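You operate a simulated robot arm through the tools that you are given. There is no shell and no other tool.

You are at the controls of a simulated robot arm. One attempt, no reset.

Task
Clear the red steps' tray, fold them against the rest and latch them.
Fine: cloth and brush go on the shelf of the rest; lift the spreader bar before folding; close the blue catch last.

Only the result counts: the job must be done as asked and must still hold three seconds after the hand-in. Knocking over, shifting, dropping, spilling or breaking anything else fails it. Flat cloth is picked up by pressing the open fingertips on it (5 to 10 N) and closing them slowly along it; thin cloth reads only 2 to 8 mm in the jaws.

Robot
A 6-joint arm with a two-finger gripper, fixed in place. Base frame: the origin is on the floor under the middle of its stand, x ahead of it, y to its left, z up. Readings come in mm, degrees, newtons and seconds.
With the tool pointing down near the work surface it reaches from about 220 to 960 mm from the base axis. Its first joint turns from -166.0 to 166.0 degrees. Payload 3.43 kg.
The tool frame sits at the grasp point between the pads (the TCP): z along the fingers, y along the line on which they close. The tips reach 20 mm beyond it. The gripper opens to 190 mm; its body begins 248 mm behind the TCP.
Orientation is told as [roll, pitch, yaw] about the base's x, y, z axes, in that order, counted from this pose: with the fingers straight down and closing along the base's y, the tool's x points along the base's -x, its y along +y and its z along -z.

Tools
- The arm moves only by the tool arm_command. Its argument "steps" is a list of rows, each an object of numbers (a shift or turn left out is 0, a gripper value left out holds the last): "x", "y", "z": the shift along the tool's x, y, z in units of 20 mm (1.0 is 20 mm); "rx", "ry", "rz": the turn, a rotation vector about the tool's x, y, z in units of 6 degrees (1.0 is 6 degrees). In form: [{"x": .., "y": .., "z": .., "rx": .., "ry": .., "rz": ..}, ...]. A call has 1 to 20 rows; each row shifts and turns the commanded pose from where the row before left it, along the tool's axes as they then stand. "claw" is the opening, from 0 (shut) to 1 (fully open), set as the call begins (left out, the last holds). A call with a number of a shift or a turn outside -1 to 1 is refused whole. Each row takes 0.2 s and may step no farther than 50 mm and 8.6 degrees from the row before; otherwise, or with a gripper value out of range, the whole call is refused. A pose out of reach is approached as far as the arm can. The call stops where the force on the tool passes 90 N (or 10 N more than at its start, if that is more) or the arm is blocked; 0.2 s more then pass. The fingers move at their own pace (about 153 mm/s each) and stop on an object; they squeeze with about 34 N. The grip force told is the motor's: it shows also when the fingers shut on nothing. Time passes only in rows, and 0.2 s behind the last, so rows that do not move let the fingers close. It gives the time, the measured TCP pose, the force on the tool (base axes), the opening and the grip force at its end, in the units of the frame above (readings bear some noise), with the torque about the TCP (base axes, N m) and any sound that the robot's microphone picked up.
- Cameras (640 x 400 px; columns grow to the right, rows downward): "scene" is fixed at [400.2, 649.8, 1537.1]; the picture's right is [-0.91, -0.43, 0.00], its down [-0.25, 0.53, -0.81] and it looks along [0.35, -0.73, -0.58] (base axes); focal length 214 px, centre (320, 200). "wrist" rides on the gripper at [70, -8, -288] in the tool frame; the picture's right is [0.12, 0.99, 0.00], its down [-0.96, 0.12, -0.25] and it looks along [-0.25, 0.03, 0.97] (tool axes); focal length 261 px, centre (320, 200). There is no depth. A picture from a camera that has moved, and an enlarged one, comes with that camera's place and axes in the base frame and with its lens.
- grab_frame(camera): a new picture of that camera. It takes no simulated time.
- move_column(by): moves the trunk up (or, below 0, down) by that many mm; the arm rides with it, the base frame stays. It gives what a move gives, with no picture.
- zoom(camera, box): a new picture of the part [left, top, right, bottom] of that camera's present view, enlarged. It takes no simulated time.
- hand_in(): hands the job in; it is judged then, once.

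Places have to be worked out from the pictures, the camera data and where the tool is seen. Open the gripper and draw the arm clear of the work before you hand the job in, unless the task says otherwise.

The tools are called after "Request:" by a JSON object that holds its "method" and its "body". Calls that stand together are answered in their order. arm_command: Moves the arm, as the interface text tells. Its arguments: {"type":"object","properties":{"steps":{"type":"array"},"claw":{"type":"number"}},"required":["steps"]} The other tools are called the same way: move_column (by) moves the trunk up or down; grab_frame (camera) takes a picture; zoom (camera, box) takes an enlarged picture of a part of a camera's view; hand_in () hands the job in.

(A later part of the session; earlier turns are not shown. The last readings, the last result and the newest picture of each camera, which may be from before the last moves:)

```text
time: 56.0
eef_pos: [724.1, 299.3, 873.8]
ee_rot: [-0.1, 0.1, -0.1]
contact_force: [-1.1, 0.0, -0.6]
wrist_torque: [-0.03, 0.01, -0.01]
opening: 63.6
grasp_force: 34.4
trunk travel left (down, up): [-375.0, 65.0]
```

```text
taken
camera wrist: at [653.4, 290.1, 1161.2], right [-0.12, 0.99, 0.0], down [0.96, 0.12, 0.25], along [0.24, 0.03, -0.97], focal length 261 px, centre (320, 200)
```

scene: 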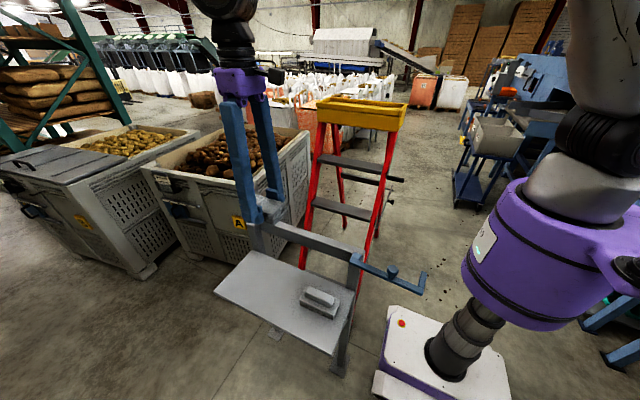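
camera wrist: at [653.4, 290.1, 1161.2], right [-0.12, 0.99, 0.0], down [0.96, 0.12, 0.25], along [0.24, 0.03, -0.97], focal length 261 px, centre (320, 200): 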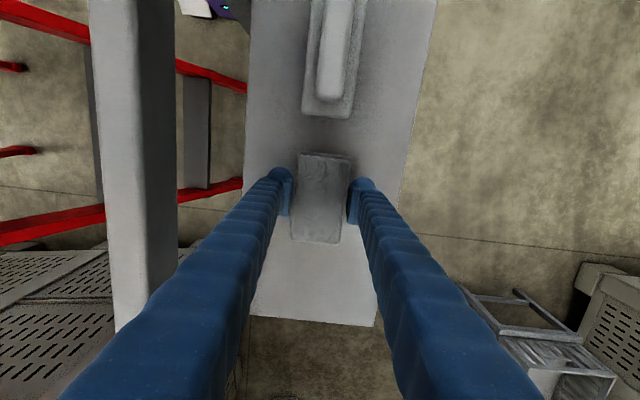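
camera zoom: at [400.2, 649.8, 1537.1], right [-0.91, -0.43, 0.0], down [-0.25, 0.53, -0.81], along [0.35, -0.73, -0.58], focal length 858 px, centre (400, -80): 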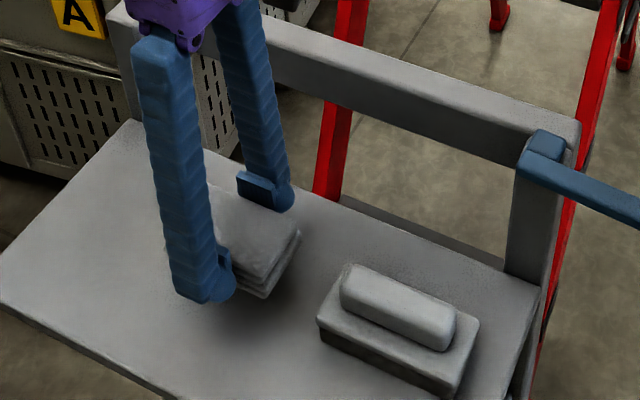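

The cloth hangs level above the shelf, clear of the brush. I'll lower in decreasing steps.

Request:
{"method": "arm_command", "body": {"steps": [{"z": 0.8}, {"z": 0.4}, {"z": 0.2}, {"z": 0.1}]}}

Request:
{"method": "arm_command", "body": {"steps": [{"z": 0.15}, {}]}}

```text
time: 57.0
eef_pos: [723.7, 300.1, 844.2]
ee_rot: [0.0, -0.1, 0.0]
contact_force: [0.2, -0.8, -0.3]
wrist_torque: [0.01, 0.01, 0.0]
opening: 63.8
grasp_force: 34.2
trunk travel left (down, up): [-375.0, 65.0]
```

```text
time: 57.6
eef_pos: [724.2, 300.7, 839.7]
ee_rot: [0.1, 0.2, -0.1]
contact_force: [0.2, -0.3, -0.7]
wrist_torque: [0.07, 0.0, 0.01]
opening: 63.4
grasp_force: 33.9
trunk travel left (down, up): [-375.0, 65.0]
```

Still no contact at z≈840. I'll continue in 3 mm steps.

Request:
{"method": "arm_command", "body": {"steps": [{"z": 0.15}, {}]}}

Request:
{"method": "arm_command", "body": {"steps": [{"z": 0.12}, {}]}}

Request:
{"method": "zoom", "body": {"camera": "scene", "box": [260, 250, 330, 310]}}

```text
time: 58.2
eef_pos: [724.7, 299.2, 836.1]
ee_rot: [0.0, 0.1, 0.0]
contact_force: [-0.2, 0.4, -0.9]
wrist_torque: [-0.01, 0.02, -0.02]
opening: 63.4
grasp_force: 33.6
trunk travel left (down, up): [-375.0, 65.0]
```

```text
time: 58.8
eef_pos: [724.3, 300.3, 835.2]
ee_rot: [0.0, 0.1, 0.0]
contact_force: [-0.1, 0.1, -0.3]
wrist_torque: [-0.02, 0.02, 0.0]
opening: 63.2
grasp_force: 34.4
trunk travel left (down, up): [-375.0, 65.0]
```

```text
6.67 times, centred on (295, 280) of scene
camera zoom: at [400.2, 649.8, 1537.1], right [-0.91, -0.43, 0.0], down [-0.25, 0.53, -0.81], along [0.35, -0.73, -0.58], focal length 1430 px, centre (487, -333)
```

zoom: 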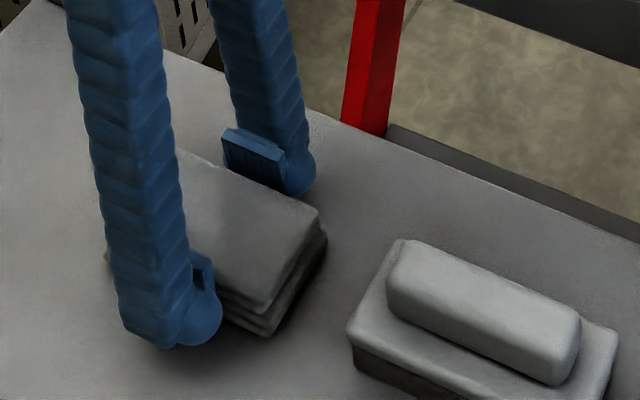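

Still no contact; the stack's underside looks a few millimetres up. I'll go on in small steps.

Request:
{"method": "arm_command", "body": {"steps": [{"z": 0.12}, {}]}}

Request:
{"method": "arm_command", "body": {"steps": [{"z": 0.12}, {}]}}

```text
time: 59.4
eef_pos: [725.2, 299.9, 832.6]
ee_rot: [0.0, 0.1, -0.1]
contact_force: [-0.1, -0.2, -0.7]
wrist_torque: [-0.01, 0.0, 0.02]
opening: 63.7
grasp_force: 33.9
trunk travel left (down, up): [-375.0, 65.0]
```

```text
time: 60.0
eef_pos: [723.6, 300.0, 831.5]
ee_rot: [0.0, 0.0, 0.0]
contact_force: [-0.8, 0.5, 10.2]
wrist_torque: [-0.02, 0.07, 0.02]
opening: 63.7
grasp_force: 34.1
trunk travel left (down, up): [-375.0, 65.0]
```

The cloth touches the shelf (10 N). I'll open the fingers slightly to release it.

Request:
{"method": "arm_command", "body": {"steps": [{}, {}, {}], "claw": 0.43}}

Request:
{"method": "zoom", "body": {"camera": "scene", "box": [260, 250, 330, 310]}}

Request:
{"method": "grab_frame", "body": {"camera": "wrist"}}

```text
time: 60.8
eef_pos: [724.4, 300.7, 831.0]
ee_rot: [0.1, 0.1, 0.0]
contact_force: [-0.5, 0.1, 0.3]
wrist_torque: [0.01, -0.02, 0.04]
opening: 81.9
grasp_force: 0.0
trunk travel left (down, up): [-375.0, 65.0]
```

```text
6.67 times, centred on (295, 280) of scene
camera zoom: at [400.2, 649.8, 1537.1], right [-0.91, -0.43, 0.0], down [-0.25, 0.53, -0.81], along [0.35, -0.73, -0.58], focal length 1430 px, centre (487, -333)
```

zoom: 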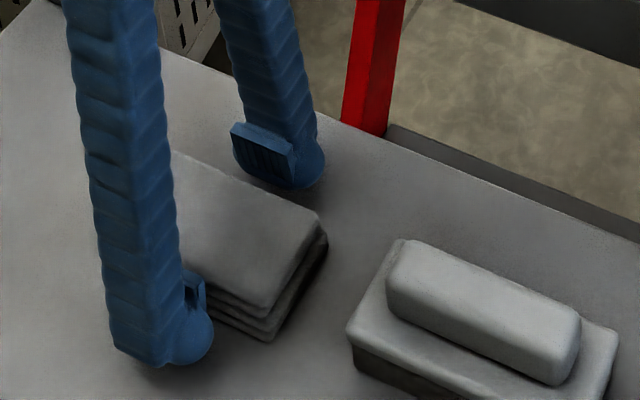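

```text
taken
camera wrist: at [653.2, 290.0, 1118.1], right [-0.12, 0.99, 0.0], down [0.96, 0.12, 0.25], along [0.24, 0.03, -0.97], focal length 261 px, centre (320, 200)
```

wrist: 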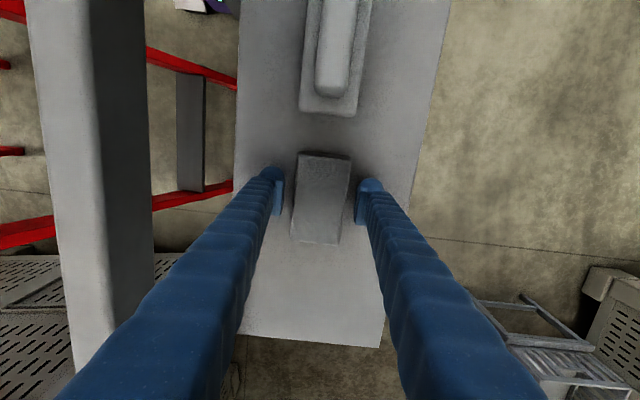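

Both items are on the shelf and released. I'll rise straight up and then swing round to the side of the ladder to inspect the spreader bar.

Request:
{"method": "arm_command", "body": {"steps": [{"z": -0.5}, {"z": -1}, {"z": -1}, {"z": -1}, {"z": -1}, {"z": -1}, {"z": -1}, {"z": -1}, {"z": -1}, {"z": -1}, {"z": -1}, {"z": -1}, {"z": -1}, {"z": -1}, {"z": -1}, {"z": -1}, {"z": -1}, {"z": -1}, {"z": -1}, {"z": -1}]}}

Request:
{"method": "arm_command", "body": {"steps": [{"y": -1, "x": 0.65}, {"y": -1, "x": 0.65}, {"y": -1, "x": 0.65}, {"y": -1, "x": 0.65}, {"y": -1, "x": 0.65}, {"y": -1, "x": 0.65}, {"y": -1, "x": 0.65}, {"y": -1, "x": 0.65}, {"y": -1, "x": 0.65}, {"y": -1, "x": 0.65}, {"y": -1, "x": 0.65}, {"y": -1, "x": 0.65}, {"y": -1, "x": 0.65}, {"y": -1, "x": 0.65}, {"y": -1, "x": 0.65}, {"y": -1, "x": 0.65}, {"y": -1, "x": 0.65}, {"y": -1, "x": 0.65}, {"y": -1, "x": 0.65}, {"y": -1, "x": 0.65}]}}

Request:
{"method": "grab_frame", "body": {"camera": "scene"}}

Request:
{"method": "grab_frame", "body": {"camera": "wrist"}}

```text
time: 65.0
eef_pos: [724.3, 299.2, 1219.8]
ee_rot: [-0.1, 0.0, 0.1]
contact_force: [-0.2, -0.7, 0.9]
wrist_torque: [-0.02, -0.02, -0.05]
opening: 81.7
grasp_force: 0.1
trunk travel left (down, up): [-375.0, 65.0]
```

```text
time: 69.2
eef_pos: [464.8, -102.2, 1219.7]
ee_rot: [0.0, -0.1, 0.0]
contact_force: [0.1, -1.7, -0.4]
wrist_torque: [0.03, -0.04, 0.01]
opening: 81.6
grasp_force: 0.2
trunk travel left (down, up): [-375.0, 65.0]
```

```text
taken
```

scene: 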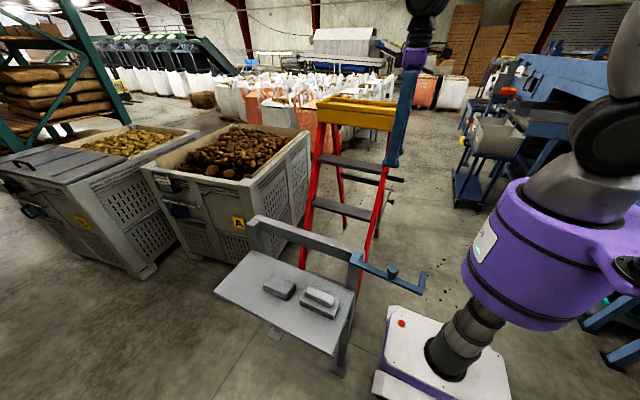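

```text
taken
camera wrist: at [393.1, -111.1, 1508.2], right [-0.12, 0.99, 0.0], down [0.96, 0.12, 0.25], along [0.25, 0.03, -0.97], focal length 261 px, centre (320, 200)
```

wrist: 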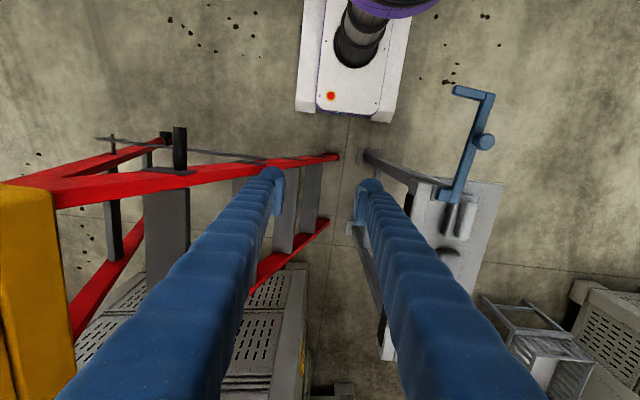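

This is a useful view of the spreader; I'll zoom in on it.

Request:
{"method": "zoom", "body": {"camera": "wrist", "box": [80, 110, 280, 220]}}

Request:
{"method": "zoom", "body": {"camera": "scene", "box": [350, 160, 420, 230]}}

```text
3.20 times, centred on (180, 165) of wrist
camera zoom: at [393.1, -111.1, 1508.2], right [-0.12, 0.99, 0.0], down [0.96, 0.12, 0.25], along [0.25, 0.03, -0.97], focal length 834 px, centre (768, 312)
```

zoom: 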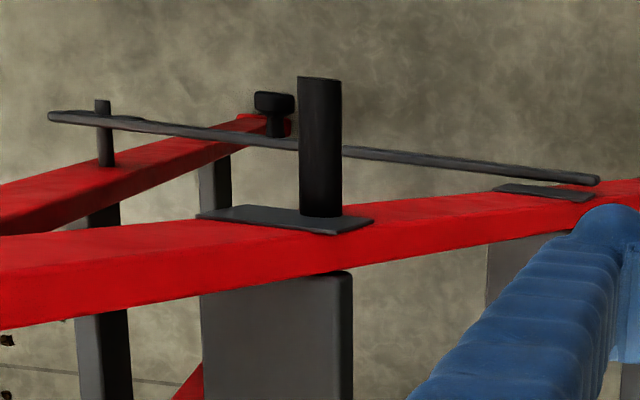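

```text
5.71 times, centred on (385, 195) of scene
camera zoom: at [400.2, 649.8, 1537.1], right [-0.91, -0.43, 0.0], down [-0.25, 0.53, -0.81], along [0.35, -0.73, -0.58], focal length 1226 px, centre (-51, 229)
```

zoom: 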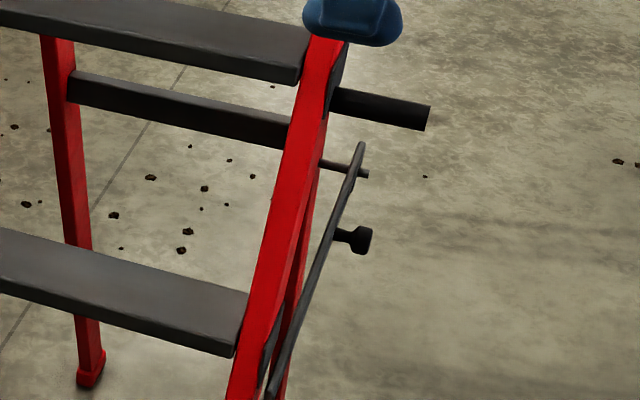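

The spreader bar is hinged on the front leg at about (492, −270, 702) and rests over a pin on the rear leg near y −702. Its outward knob is near (456, −557, 723). I'll move to the ladder's near side at safe height and begin tilting the tool toward +x.

Request:
{"method": "arm_command", "body": {"steps": [{"x": 1, "y": -1}, {"x": 1, "y": -1}, {"x": 1, "y": -1}, {"x": 1, "y": -1}, {"x": 1, "y": -1}, {"x": 1, "y": -1}, {"x": 1, "y": -1}, {"x": 1, "y": -1}, {"y": -1, "ry": -0.5}, {"y": -1, "ry": -0.5}, {"y": -1, "ry": -0.5}, {"y": -1, "ry": -0.5}, {"y": -1, "ry": -0.5}, {"y": -1, "ry": -0.5}, {"y": -1, "ry": -0.5}, {"y": -1, "ry": -0.5}]}}

Request:
{"method": "grab_frame", "body": {"camera": "wrist"}}

Request:
{"method": "grab_frame", "body": {"camera": "scene"}}

```text
time: 72.6
eef_pos: [303.2, -420.7, 1222.1]
ee_rot: [0.0, -24.0, 0.1]
contact_force: [0.4, 0.1, -0.1]
wrist_torque: [0.02, -0.04, 0.04]
opening: 81.8
grasp_force: 0.1
trunk travel left (down, up): [-375.0, 65.0]
```

```text
taken
camera wrist: at [120.1, -430.5, 1456.1], right [-0.11, 0.99, -0.05], down [0.78, 0.12, 0.62], along [0.62, 0.03, -0.78], focal length 261 px, centre (320, 200)
```

wrist: 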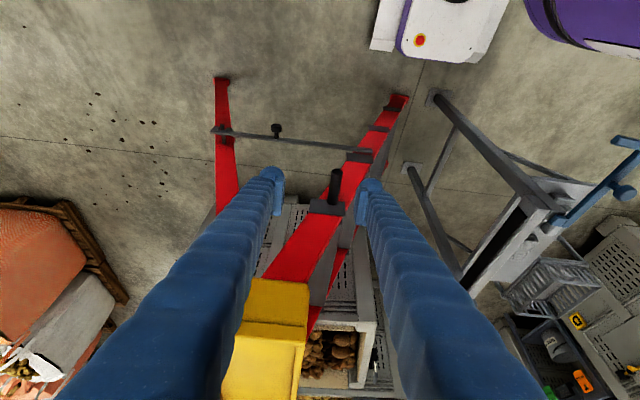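

```text
taken
```

scene: 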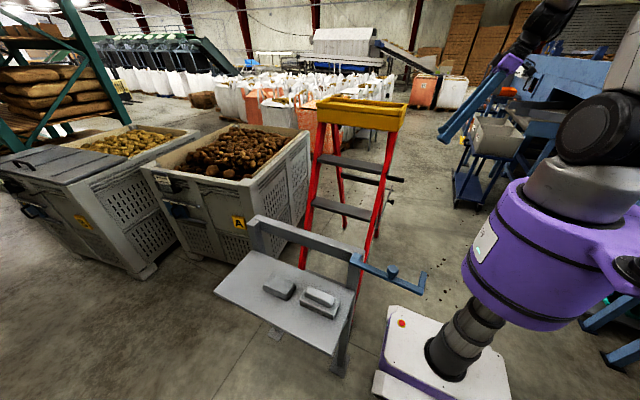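

A clear view from above the side; I'll zoom in on the spreader, its pin and the knob.

Request:
{"method": "zoom", "body": {"camera": "wrist", "box": [190, 70, 420, 220]}}

Request:
{"method": "zoom", "body": {"camera": "wrist", "box": [195, 100, 295, 160]}}

Request:
{"method": "zoom", "body": {"camera": "wrist", "box": [400, 60, 640, 300]}}

```text
2.67 times, centred on (305, 145) of wrist
camera zoom: at [120.1, -430.5, 1456.1], right [-0.11, 0.99, -0.05], down [0.78, 0.12, 0.62], along [0.62, 0.03, -0.78], focal length 695 px, centre (360, 347)
```

zoom: 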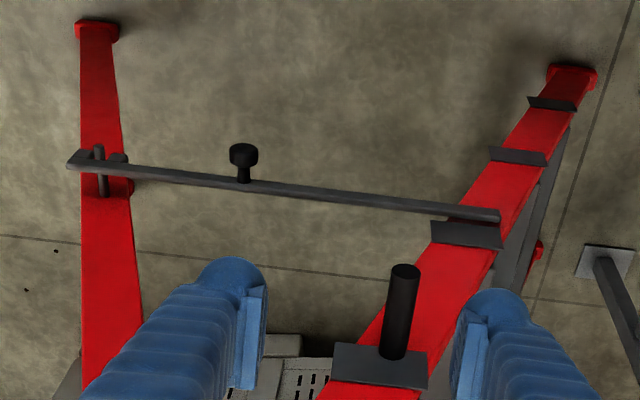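

```text
6.40 times, centred on (245, 130) of wrist
camera zoom: at [120.1, -430.5, 1456.1], right [-0.11, 0.99, -0.05], down [0.78, 0.12, 0.62], along [0.62, 0.03, -0.78], focal length 1668 px, centre (800, 648)
```

zoom: 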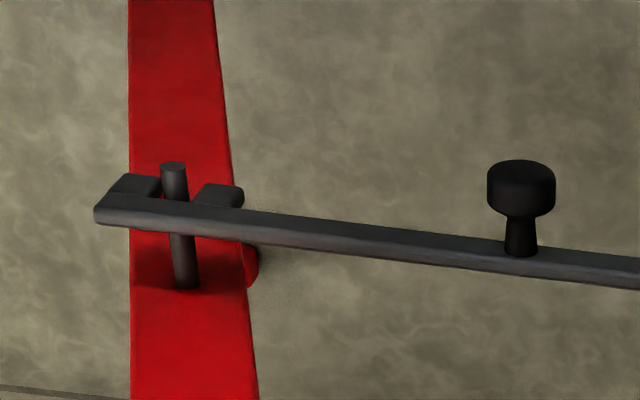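

```text
1.67 times, centred on (520, 180) of wrist
camera zoom: at [120.1, -430.5, 1456.1], right [-0.11, 0.99, -0.05], down [0.78, 0.12, 0.62], along [0.62, 0.03, -0.78], focal length 434 px, centre (-13, 233)
```

zoom: 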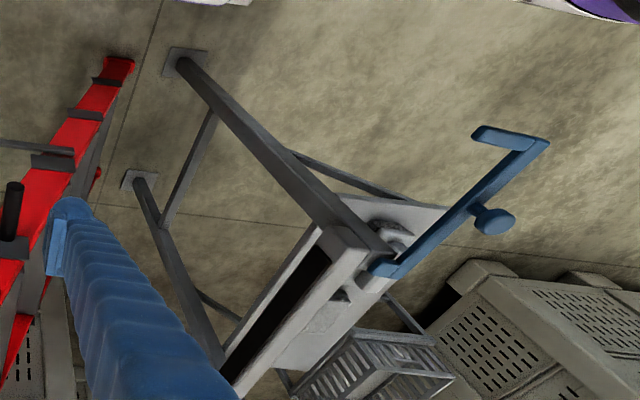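

The bar's end has two prongs straddling the pin, so lifting it by the knob frees it. I'll continue to y≈−560 with the tool tilted 45°, and descend on the near side.

Request:
{"method": "arm_command", "body": {"steps": [{"y": -1, "ry": -0.5}, {"y": -1, "ry": -0.5}, {"y": -1, "ry": -0.5}, {"y": -1, "ry": -0.5}, {"y": -1, "ry": -0.5}, {"y": -1, "ry": -0.5}, {"y": -0.9, "ry": -0.5}, {"x": 0.7, "z": 0.7}, {"x": 0.7, "z": 0.7}, {"x": 0.7, "z": 0.7}, {"x": 0.7, "z": 0.7}, {"x": 0.7, "z": 0.7}, {"x": 0.7, "z": 0.7}, {"x": 0.7, "z": 0.7}, {"x": 0.7, "z": 0.7}, {"x": 0.7, "z": 0.7}, {"x": 0.7, "z": 0.7}]}}

Request:
{"method": "grab_frame", "body": {"camera": "wrist"}}

Request:
{"method": "grab_frame", "body": {"camera": "scene"}}

```text
time: 76.2
eef_pos: [303.8, -557.0, 1022.2]
ee_rot: [0.0, -44.9, 0.0]
contact_force: [0.1, 0.7, -0.6]
wrist_torque: [0.0, -0.03, -0.01]
opening: 81.8
grasp_force: 0.0
trunk travel left (down, up): [-375.0, 65.0]
```

```text
taken
camera wrist: at [49.6, -567.7, 1176.2], right [-0.08, 0.99, -0.08], down [0.51, 0.12, 0.86], along [0.86, 0.03, -0.51], focal length 261 px, centre (320, 200)
```

wrist: 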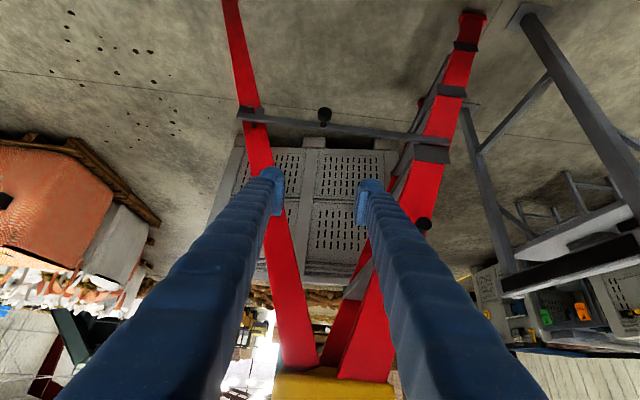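

```text
taken
```

scene: 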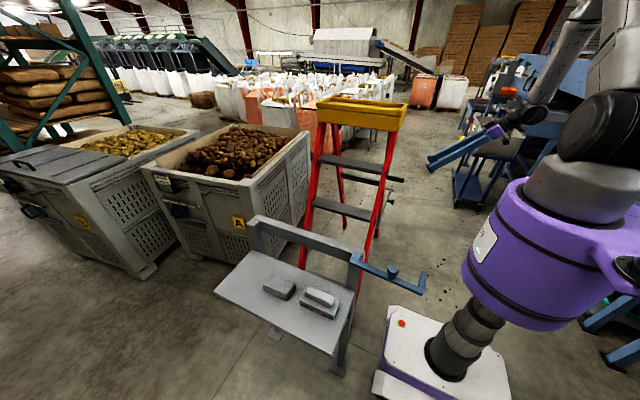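

The knob lines up near (450, −562, 720). I'll move to a stand-off point about 150 mm short of it along the tool's axis.

Request:
{"method": "arm_command", "body": {"steps": [{"x": 0.534, "z": 0.83, "y": -0.02}, {"x": 0.534, "z": 0.83, "y": -0.02}, {"x": 0.534, "z": 0.83, "y": -0.02}, {"x": 0.534, "z": 0.83, "y": -0.02}, {"x": 0.534, "z": 0.83, "y": -0.02}, {"x": 0.534, "z": 0.83, "y": -0.02}, {"x": 0.534, "z": 0.83, "y": -0.02}, {"x": 0.534, "z": 0.83, "y": -0.02}, {"x": 0.534, "z": 0.83, "y": -0.02}, {"x": 0.534, "z": 0.83, "y": -0.02}]}}

Request:
{"method": "grab_frame", "body": {"camera": "wrist"}}

Request:
{"method": "zoom", "body": {"camera": "scene", "box": [360, 120, 480, 230]}}

```text
time: 78.4
eef_pos: [346.8, -619.8, 856.5]
ee_rot: [0.9, -44.9, -0.2]
contact_force: [0.4, 0.1, 0.0]
wrist_torque: [0.01, 0.01, -0.02]
opening: 81.9
grasp_force: 0.0
out of reach, approached as far as the arm can: row 3, 4, 5, 6, 7, 8, 9, 10
trunk travel left (down, up): [-375.0, 65.0]
```

```text
taken
camera wrist: at [92.8, -632.4, 1010.3], right [-0.09, 0.99, -0.07], down [0.51, 0.11, 0.86], along [0.86, 0.04, -0.51], focal length 261 px, centre (320, 200)
```

wrist: 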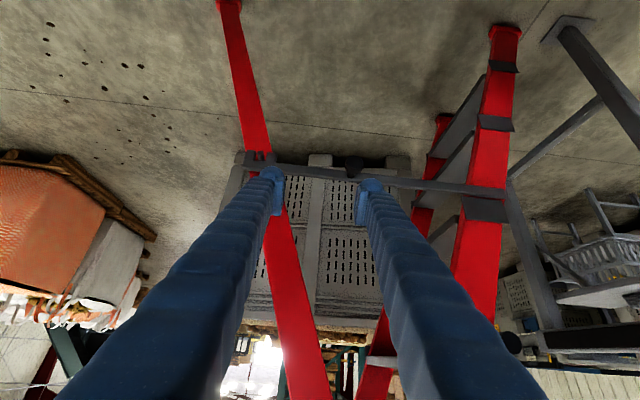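

```text
3.64 times, centred on (420, 175) of scene
camera zoom: at [400.2, 649.8, 1537.1], right [-0.91, -0.43, 0.0], down [-0.25, 0.53, -0.81], along [0.35, -0.73, -0.58], focal length 780 px, centre (-44, 291)
```

zoom: 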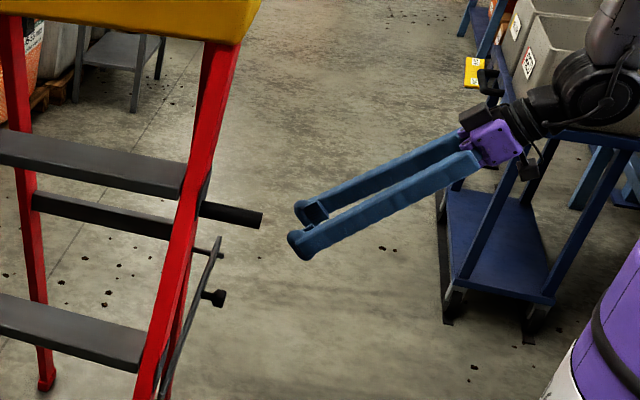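

With a 45° tilt this pose falls outside the arm's range: it drifted to y −620. I'll tilt back to about 24°, which still keeps the gripper body clear of the tray, and return to y≈−558.

Request:
{"method": "arm_command", "body": {"steps": [{"y": 0.45, "ry": 0.5}, {"y": 0.45, "ry": 0.5}, {"y": 0.45, "ry": 0.5}, {"y": 0.45, "ry": 0.5}, {"y": 0.45, "ry": 0.5}, {"y": 0.45, "ry": 0.5}, {"y": 0.4, "ry": 0.5}]}}

Request:
{"method": "grab_frame", "body": {"camera": "wrist"}}

Request:
{"method": "zoom", "body": {"camera": "scene", "box": [360, 80, 540, 230]}}

```text
time: 80.0
eef_pos: [347.8, -557.2, 855.6]
ee_rot: [0.1, -23.9, 0.0]
contact_force: [1.0, 0.1, 0.3]
wrist_torque: [-0.03, 0.01, 0.0]
opening: 81.6
grasp_force: 0.0
trunk travel left (down, up): [-375.0, 65.0]
```

```text
taken
camera wrist: at [165.5, -567.3, 1090.1], right [-0.11, 0.99, -0.05], down [0.78, 0.12, 0.62], along [0.62, 0.03, -0.79], focal length 261 px, centre (320, 200)
```

wrist: 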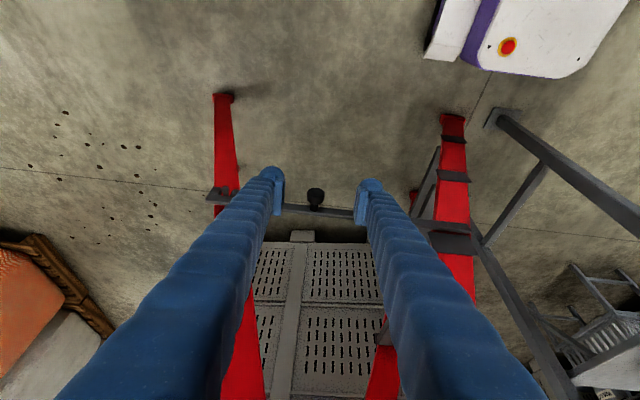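

```text
2.67 times, centred on (450, 155) of scene
camera zoom: at [400.2, 649.8, 1537.1], right [-0.91, -0.43, 0.0], down [-0.25, 0.53, -0.81], along [0.35, -0.73, -0.58], focal length 572 px, centre (-27, 320)
```

zoom: 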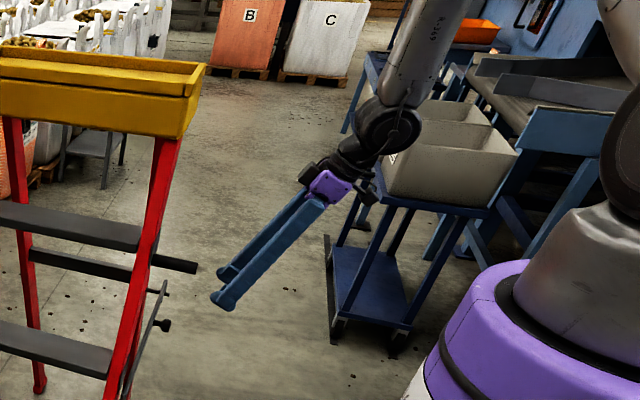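

The knob is at about (452, −561, 721). I'll line up and advance along the tool's axis to roughly 45 mm short of it.

Request:
{"method": "arm_command", "body": {"steps": [{"x": -0.6, "z": 0.27, "y": -0.06}, {"x": -0.6, "z": 0.27, "y": -0.06}, {"x": -0.6, "z": 0.27, "y": -0.06}, {"z": 1}, {"z": 1}, {"z": 1}, {"z": 1}, {"z": 1}], "claw": 0.4}}

Request:
{"method": "grab_frame", "body": {"camera": "wrist"}}

Request:
{"method": "zoom", "body": {"camera": "scene", "box": [370, 150, 450, 220]}}

```text
time: 81.8
eef_pos: [427.5, -561.6, 765.2]
ee_rot: [0.4, -23.9, -0.1]
contact_force: [-0.1, 0.3, -0.5]
wrist_torque: [-0.01, 0.0, 0.03]
opening: 76.1
grasp_force: 0.1
trunk travel left (down, up): [-375.0, 65.0]
```

```text
taken
camera wrist: at [246.3, -574.4, 999.2], right [-0.11, 0.99, -0.04], down [0.78, 0.11, 0.62], along [0.62, 0.04, -0.79], focal length 261 px, centre (320, 200)
```

wrist: 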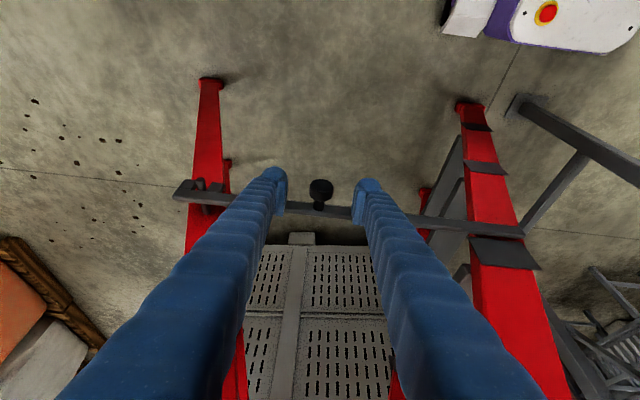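

```text
5.71 times, centred on (410, 185) of scene
camera zoom: at [400.2, 649.8, 1537.1], right [-0.91, -0.43, 0.0], down [-0.25, 0.53, -0.81], along [0.35, -0.73, -0.58], focal length 1226 px, centre (-194, 286)
```

zoom: 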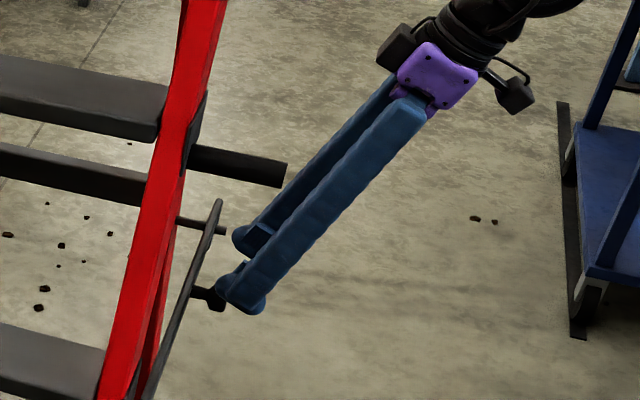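

I'll zoom in to place the fingertips relative to the knob before the last approach.

Request:
{"method": "zoom", "body": {"camera": "wrist", "box": [240, 150, 400, 250]}}

```text
4.00 times, centred on (320, 200) of wrist
camera zoom: at [246.3, -574.4, 999.2], right [-0.11, 0.99, -0.04], down [0.78, 0.11, 0.62], along [0.62, 0.04, -0.79], focal length 1043 px, centre (320, 200)
```

zoom: 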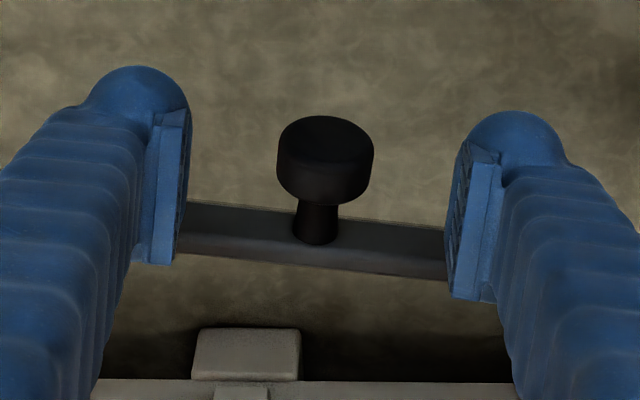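

The knob head (about 32 mm across) is centred between the pads. I'll advance the last ~49 mm and close on it.

Request:
{"method": "arm_command", "body": {"steps": [{"z": 0.8}, {"z": 0.8}, {"z": 0.6}, {"z": 0.25, "x": -0.09}]}}

Request:
{"method": "zoom", "body": {"camera": "wrist", "box": [240, 150, 400, 250]}}

Request:
{"method": "zoom", "body": {"camera": "scene", "box": [370, 170, 430, 220]}}

```text
time: 82.8
eef_pos: [449.7, -563.1, 721.0]
ee_rot: [0.6, -23.8, -0.2]
contact_force: [0.0, -0.5, 0.5]
wrist_torque: [-0.04, 0.01, -0.03]
opening: 75.9
grasp_force: 0.1
trunk travel left (down, up): [-375.0, 65.0]
```

```text
4.00 times, centred on (320, 200) of wrist
camera zoom: at [268.4, -575.8, 955.5], right [-0.11, 0.99, -0.04], down [0.78, 0.11, 0.62], along [0.62, 0.04, -0.79], focal length 1043 px, centre (320, 200)
```

zoom: 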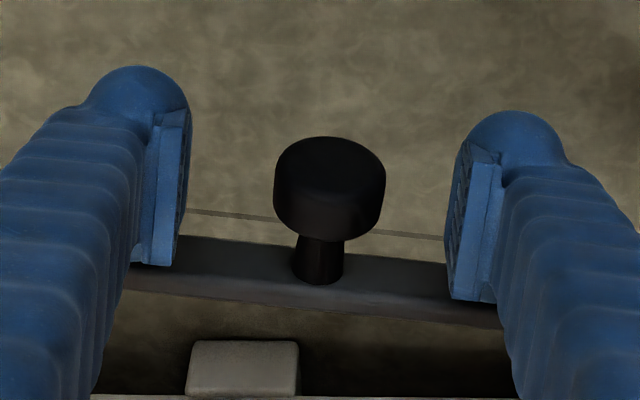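

```text
8.00 times, centred on (400, 195) of scene
camera zoom: at [400.2, 649.8, 1537.1], right [-0.91, -0.43, 0.0], down [-0.25, 0.53, -0.81], along [0.35, -0.73, -0.58], focal length 1716 px, centre (-320, 240)
```

zoom: 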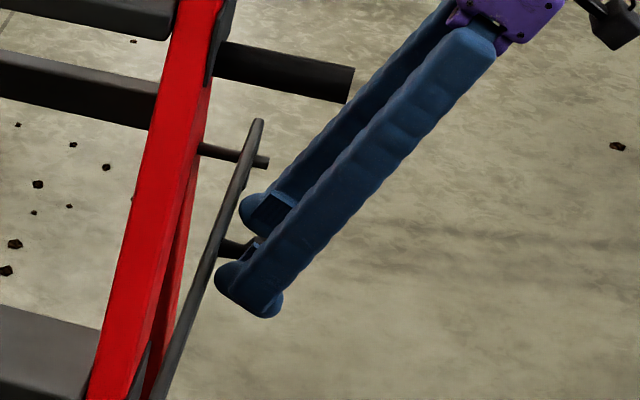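

The knob head lies between the pads, offset by about 2.5 mm. I'll centre on it and close.

Request:
{"method": "arm_command", "body": {"steps": [{"y": 0.12}, {}]}}

Request:
{"method": "arm_command", "body": {"steps": [{}, {}, {}], "claw": 0}}

Request:
{"method": "zoom", "body": {"camera": "wrist", "box": [240, 150, 400, 250]}}

```text
time: 83.4
eef_pos: [449.5, -564.0, 720.4]
ee_rot: [0.7, -23.9, -0.1]
contact_force: [-0.1, 0.2, -0.4]
wrist_torque: [0.02, 0.0, 0.0]
opening: 75.8
grasp_force: 0.0
out of reach, approached as far as the arm can: row 1
trunk travel left (down, up): [-375.0, 65.0]
```

```text
time: 84.2
eef_pos: [450.8, -560.8, 721.3]
ee_rot: [0.9, -23.8, -0.1]
contact_force: [3.0, 16.5, 1.8]
wrist_torque: [0.11, -0.16, 0.14]
opening: 30.8
grasp_force: 44.9
trunk travel left (down, up): [-375.0, 65.0]
```

```text
4.00 times, centred on (320, 200) of wrist
camera zoom: at [268.8, -573.8, 955.8], right [-0.11, 0.99, -0.04], down [0.78, 0.11, 0.62], along [0.62, 0.04, -0.79], focal length 1043 px, centre (320, 200)
```

zoom: 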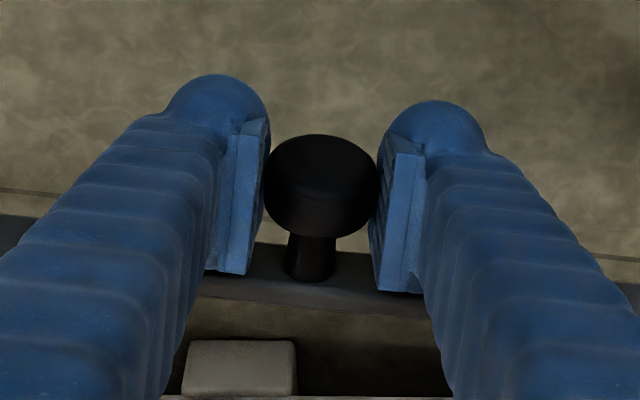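

The grip closed at 31 mm, but the arm is right at its inner limit here, as the "out of reach" flags show. Before lifting I'll release, back off and lower the trunk to gain working room.

Request:
{"method": "arm_command", "body": {"steps": [{}, {}, {}], "claw": 0.4}}

Request:
{"method": "arm_command", "body": {"steps": [{"z": -0.6}, {"z": -1}, {"z": -1}, {"z": -1}, {"z": -1}, {"z": -1}, {"z": -1}, {"z": -1}, {"z": -1}, {"z": -1}, {"z": -1}, {"z": -1}]}}

Request:
{"method": "grab_frame", "body": {"camera": "scene"}}

Request:
{"method": "grab_frame", "body": {"camera": "wrist"}}

```text
time: 85.0
eef_pos: [450.0, -563.8, 720.9]
ee_rot: [0.6, -23.9, -0.2]
contact_force: [0.6, 0.1, -0.7]
wrist_torque: [0.03, -0.04, 0.0]
opening: 75.9
grasp_force: 0.1
trunk travel left (down, up): [-375.0, 65.0]
```

```text
time: 87.6
eef_pos: [356.8, -563.1, 935.4]
ee_rot: [0.0, -24.0, -0.1]
contact_force: [0.4, -0.2, -0.6]
wrist_torque: [-0.04, -0.01, -0.03]
opening: 75.9
grasp_force: 0.0
trunk travel left (down, up): [-375.0, 65.0]
```

```text
taken
```

scene: 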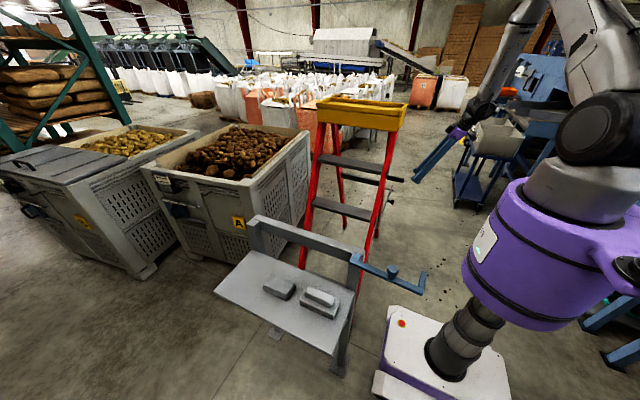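

```text
taken
camera wrist: at [173.5, -572.7, 1169.4], right [-0.11, 0.99, -0.05], down [0.78, 0.11, 0.62], along [0.62, 0.03, -0.79], focal length 261 px, centre (320, 200)
```

wrist: 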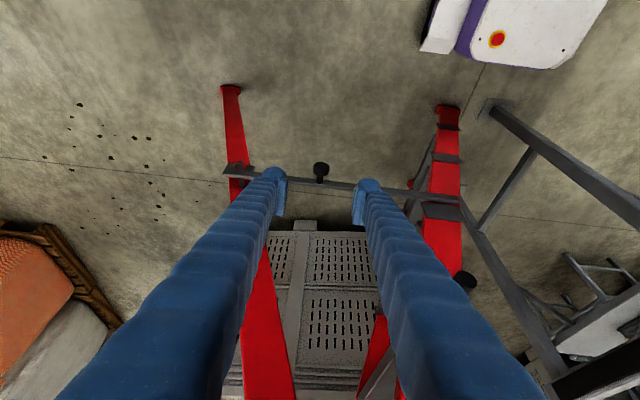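

The retreat was clean. I'll lower the trunk by 250 mm; the tool rides down to about z 685 on the clear near side of the ladder.

Request:
{"method": "move_column", "body": {"by": -250}}

Request:
{"method": "grab_frame", "body": {"camera": "scene"}}

Request:
{"method": "grab_frame", "body": {"camera": "wrist"}}

```text
time: 90.2
eef_pos: [355.8, -564.0, 685.5]
ee_rot: [0.0, -24.0, 0.0]
contact_force: [1.0, -0.2, 1.0]
wrist_torque: [-0.03, 0.02, 0.0]
opening: 76.0
grasp_force: 0.1
trunk travel left (down, up): [-125.0, 315.0]
```

```text
taken
```

scene: 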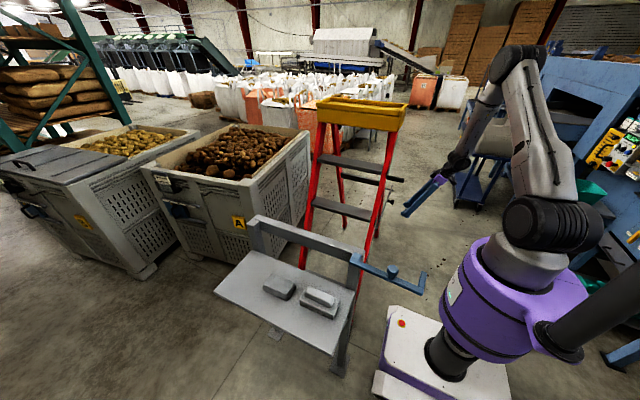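

```text
taken
camera wrist: at [173.7, -573.0, 919.3], right [-0.11, 0.99, -0.05], down [0.78, 0.12, 0.62], along [0.62, 0.03, -0.79], focal length 261 px, centre (320, 200)
```

wrist: 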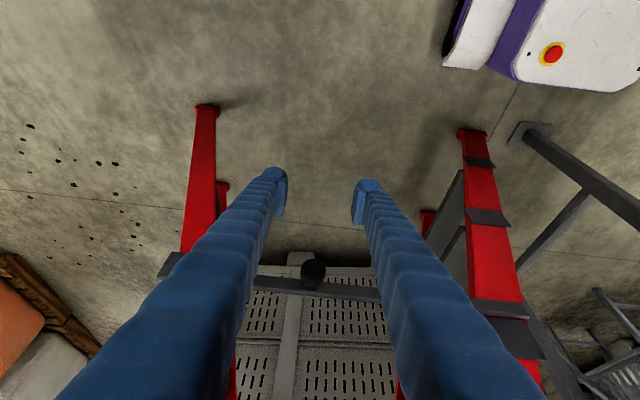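

Now there is more room. I'll rise again to the line of approach above the knob and advance to about 50 mm short of it.

Request:
{"method": "arm_command", "body": {"steps": [{"x": -0.387, "z": -0.873, "y": 0.015}, {"x": -0.387, "z": -0.873, "y": 0.015}, {"x": -0.387, "z": -0.873, "y": 0.015}, {"x": -0.387, "z": -0.873, "y": 0.015}, {"x": -0.387, "z": -0.873, "y": 0.015}, {"x": -0.387, "z": -0.873, "y": 0.015}, {"x": -0.387, "z": -0.873, "y": 0.015}, {"x": -0.387, "z": -0.873, "y": 0.015}, {"x": -0.387, "z": -0.873, "y": 0.015}, {"x": -0.75, "z": 0.33}, {"x": -0.75, "z": 0.33}, {"z": 1}, {"z": 1}, {"z": 1}, {"z": 1}, {"z": 1}]}}

Request:
{"method": "zoom", "body": {"camera": "wrist", "box": [240, 150, 400, 250]}}

```text
time: 93.6
eef_pos: [428.4, -560.7, 764.8]
ee_rot: [0.0, -24.0, 0.0]
contact_force: [0.5, 0.5, -0.1]
wrist_torque: [-0.04, 0.0, -0.03]
opening: 76.1
grasp_force: 0.0
trunk travel left (down, up): [-125.0, 315.0]
```

```text
4.00 times, centred on (320, 200) of wrist
camera zoom: at [246.7, -570.0, 999.2], right [-0.11, 0.99, -0.05], down [0.78, 0.12, 0.62], along [0.62, 0.03, -0.79], focal length 1043 px, centre (320, 200)
```

zoom: 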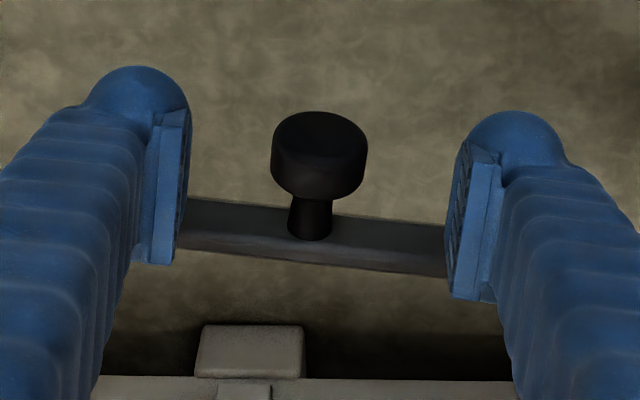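

The pose is exact now and the knob is centred. I'll advance the last 48 mm and close.

Request:
{"method": "arm_command", "body": {"steps": [{"z": 0.8}, {"z": 0.8}, {"z": 0.6}, {"z": 0.2, "x": -0.05}]}}

Request:
{"method": "arm_command", "body": {"steps": [{}, {}, {}], "claw": 0}}

Request:
{"method": "zoom", "body": {"camera": "wrist", "box": [240, 150, 400, 250]}}

```text
time: 94.6
eef_pos: [449.1, -561.1, 722.7]
ee_rot: [0.0, -24.1, 0.0]
contact_force: [0.2, -0.6, 0.4]
wrist_torque: [-0.01, 0.0, 0.03]
opening: 75.9
grasp_force: 0.1
trunk travel left (down, up): [-125.0, 315.0]
```

```text
time: 95.4
eef_pos: [449.4, -560.1, 722.4]
ee_rot: [0.0, -24.0, 0.0]
contact_force: [-0.2, 2.1, 0.0]
wrist_torque: [0.05, -0.06, 0.05]
opening: 30.7
grasp_force: 45.0
trunk travel left (down, up): [-125.0, 315.0]
```

```text
4.00 times, centred on (320, 200) of wrist
camera zoom: at [266.7, -570.4, 956.8], right [-0.11, 0.99, -0.05], down [0.78, 0.12, 0.62], along [0.62, 0.03, -0.79], focal length 1043 px, centre (320, 200)
```

zoom: 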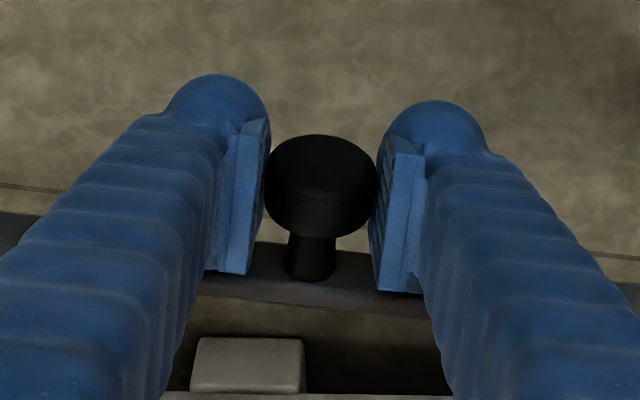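

The knob is held. I'll start lifting along its arc about the hinge, 20 mm first, and read the forces.

Request:
{"method": "arm_command", "body": {"steps": [{"x": -0.205, "z": -0.462, "y": 0.04}, {"x": -0.205, "z": -0.462, "y": 0.06}, {}]}}

Request:
{"method": "grab_frame", "body": {"camera": "wrist"}}

```text
time: 96.2
eef_pos: [448.9, -559.8, 742.9]
ee_rot: [-0.2, -24.0, -0.2]
contact_force: [-5.7, -8.4, -2.5]
wrist_torque: [-0.18, 0.34, -0.14]
opening: 30.3
grasp_force: 45.1
trunk travel left (down, up): [-125.0, 315.0]
```

```text
taken
camera wrist: at [266.6, -569.1, 976.9], right [-0.11, 0.99, -0.05], down [0.78, 0.11, 0.62], along [0.62, 0.03, -0.79], focal length 261 px, centre (320, 200)
```

wrist: 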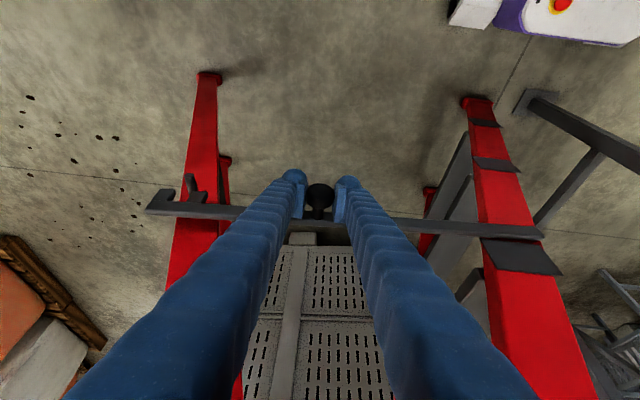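

The bar is rising with hardly any load (about 2.5 N). I'll continue along the arc by 10°.

Request:
{"method": "arm_command", "body": {"steps": [{"x": -0.2025, "z": -0.457, "y": 0.07}, {"x": -0.2025, "z": -0.457, "y": 0.09}, {"x": -0.2, "z": -0.452, "y": 0.11}, {"x": -0.198, "z": -0.448, "y": 0.13}, {"x": -0.196, "z": -0.443, "y": 0.14}, {}]}}

Request:
{"method": "zoom", "body": {"camera": "scene", "box": [350, 150, 440, 230]}}

```text
time: 97.6
eef_pos: [448.9, -549.7, 791.5]
ee_rot: [-0.1, -24.0, -0.1]
contact_force: [-4.5, -34.4, 7.9]
wrist_torque: [-0.04, 0.03, -0.73]
opening: 29.5
grasp_force: 44.8
trunk travel left (down, up): [-125.0, 315.0]
```

```text
5.00 times, centred on (395, 190) of scene
camera zoom: at [400.2, 649.8, 1537.1], right [-0.91, -0.43, 0.0], down [-0.25, 0.53, -0.81], along [0.35, -0.73, -0.58], focal length 1072 px, centre (-55, 250)
```

zoom: 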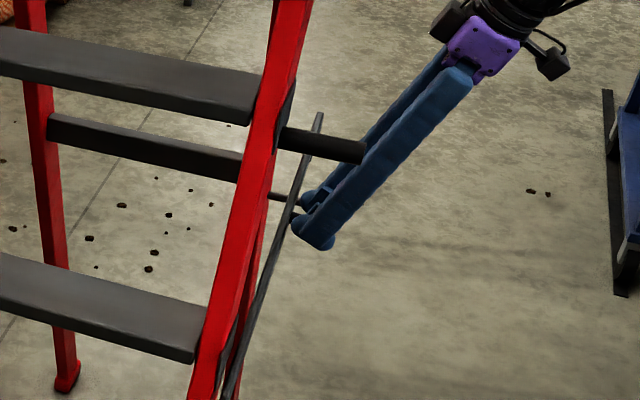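

The y-force of −34 N shows my arc is drawing in a little too fast, so the hinge sits slightly higher than I estimated. I'll relieve it by 2.4 mm and continue with a corrected arc.

Request:
{"method": "arm_command", "body": {"steps": [{"y": -0.12}, {"x": -0.198, "z": -0.446, "y": 0.13}, {"x": -0.196, "z": -0.441, "y": 0.15}, {"x": -0.193, "z": -0.436, "y": 0.17}, {}]}}

```text
time: 98.8
eef_pos: [447.9, -543.9, 820.8]
ee_rot: [-0.2, -24.0, 0.0]
contact_force: [-13.6, -30.5, 8.0]
wrist_torque: [-0.53, 0.34, 0.08]
opening: 24.7
grasp_force: 44.8
trunk travel left (down, up): [-125.0, 315.0]
```

The opening dropped to 24.7 mm, so the pads are slipping on the round head. I'll look before going further.

Request:
{"method": "zoom", "body": {"camera": "wrist", "box": [240, 150, 400, 250]}}

Request:
{"method": "grab_frame", "body": {"camera": "wrist"}}

Request:
{"method": "zoom", "body": {"camera": "scene", "box": [350, 140, 430, 230]}}

```text
4.00 times, centred on (320, 200) of wrist
camera zoom: at [266.5, -553.0, 1054.8], right [-0.11, 0.99, -0.05], down [0.78, 0.12, 0.62], along [0.62, 0.03, -0.79], focal length 1043 px, centre (320, 200)
```

zoom: 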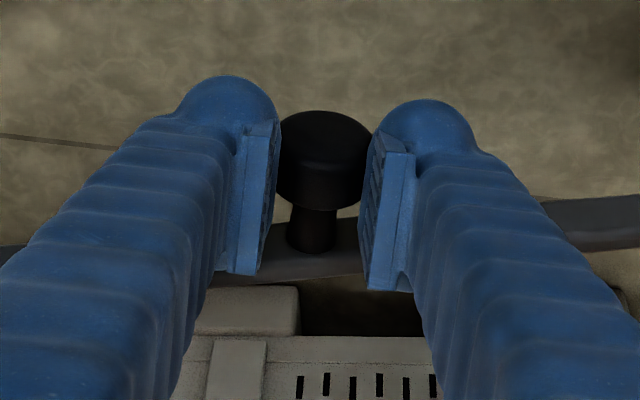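

```text
taken
camera wrist: at [266.5, -553.0, 1054.8], right [-0.11, 0.99, -0.05], down [0.78, 0.12, 0.62], along [0.62, 0.03, -0.79], focal length 261 px, centre (320, 200)
```

wrist: 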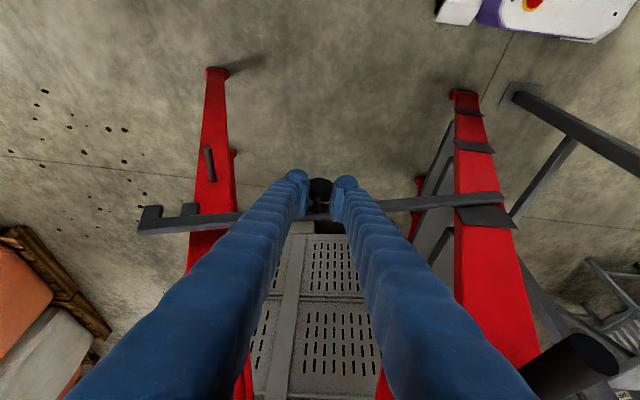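

```text
4.44 times, centred on (390, 185) of scene
camera zoom: at [400.2, 649.8, 1537.1], right [-0.91, -0.43, 0.0], down [-0.25, 0.53, -0.81], along [0.35, -0.73, -0.58], focal length 953 px, centre (9, 267)
```

zoom: 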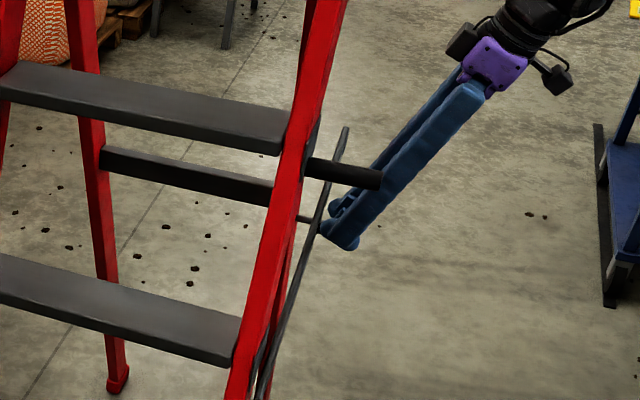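

The prongs are off the pin. The tool feels +8 N upward while the bar stays put, which suggests friction in the hinge holds the bar. I'll loosen the grip slightly in place to check that it stays.

Request:
{"method": "arm_command", "body": {"steps": [{}, {}], "claw": 0.3}}

Request:
{"method": "grab_frame", "body": {"camera": "wrist"}}

Request:
{"method": "zoom", "body": {"camera": "wrist", "box": [240, 150, 400, 250]}}

```text
time: 99.4
eef_pos: [450.5, -540.4, 819.3]
ee_rot: [0.2, -24.0, 0.0]
contact_force: [0.1, -0.6, -0.5]
wrist_torque: [0.01, -0.01, 0.08]
opening: 57.0
grasp_force: 0.1
trunk travel left (down, up): [-125.0, 315.0]
```

```text
taken
camera wrist: at [268.4, -550.9, 1053.9], right [-0.11, 0.99, -0.05], down [0.78, 0.12, 0.62], along [0.62, 0.03, -0.79], focal length 261 px, centre (320, 200)
```

wrist: 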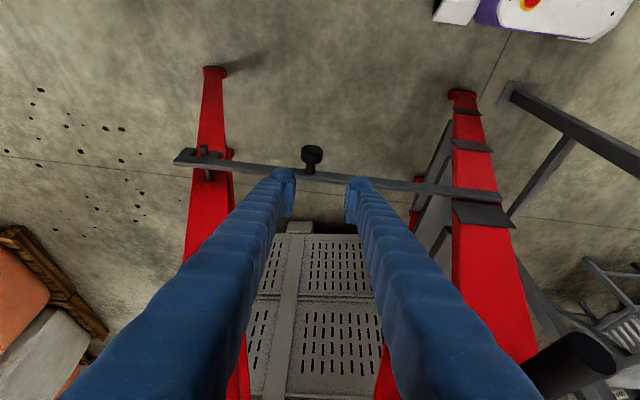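

```text
4.00 times, centred on (320, 200) of wrist
camera zoom: at [268.4, -550.9, 1053.9], right [-0.11, 0.99, -0.05], down [0.78, 0.12, 0.62], along [0.62, 0.03, -0.79], focal length 1043 px, centre (320, 200)
```

zoom: 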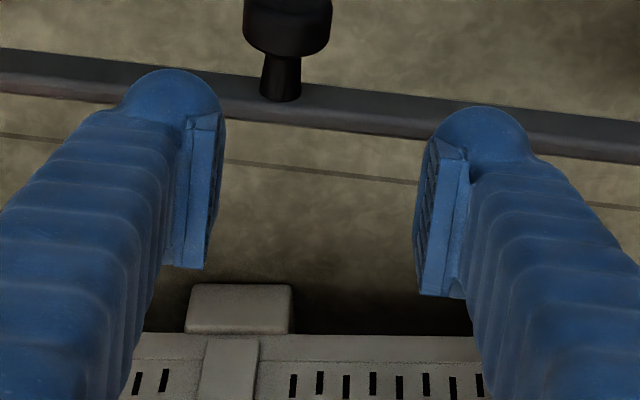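

When loosened, the bar swung back down onto its pin, so it isn't held at that angle. I'll back off, lower the trunk fully for more room, and use a more inclined grip that turns together with the bar so the knob can't roll out of the pads.

Request:
{"method": "arm_command", "body": {"steps": [{"z": -1}, {"z": -1}, {"z": -1}, {"z": -1}, {"z": -1}, {"z": -1}, {"z": -1}, {"z": -1}], "claw": 0.4}}

Request:
{"method": "zoom", "body": {"camera": "wrist", "box": [120, 60, 560, 260]}}

Request:
{"method": "zoom", "body": {"camera": "scene", "box": [340, 130, 440, 230]}}

```text
time: 101.2
eef_pos: [384.0, -540.5, 967.7]
ee_rot: [0.0, -24.0, 0.0]
contact_force: [0.3, 0.3, 0.1]
wrist_torque: [0.03, 0.0, 0.02]
opening: 75.8
grasp_force: 0.1
trunk travel left (down, up): [-125.0, 315.0]
```

```text
1.45 times, centred on (340, 160) of wrist
camera zoom: at [201.2, -550.0, 1202.2], right [-0.11, 0.99, -0.05], down [0.78, 0.12, 0.62], along [0.62, 0.03, -0.79], focal length 379 px, centre (291, 258)
```

zoom: 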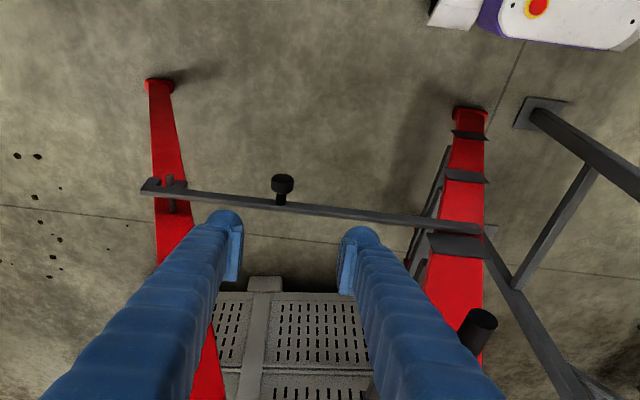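

```text
4.00 times, centred on (390, 180) of scene
camera zoom: at [400.2, 649.8, 1537.1], right [-0.91, -0.43, 0.0], down [-0.25, 0.53, -0.81], along [0.35, -0.73, -0.58], focal length 858 px, centre (40, 280)
```

zoom: 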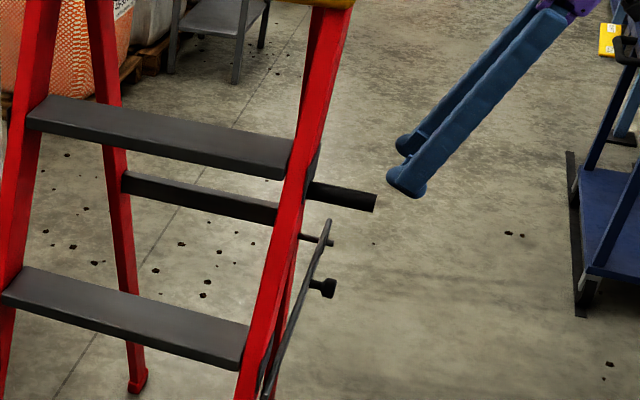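

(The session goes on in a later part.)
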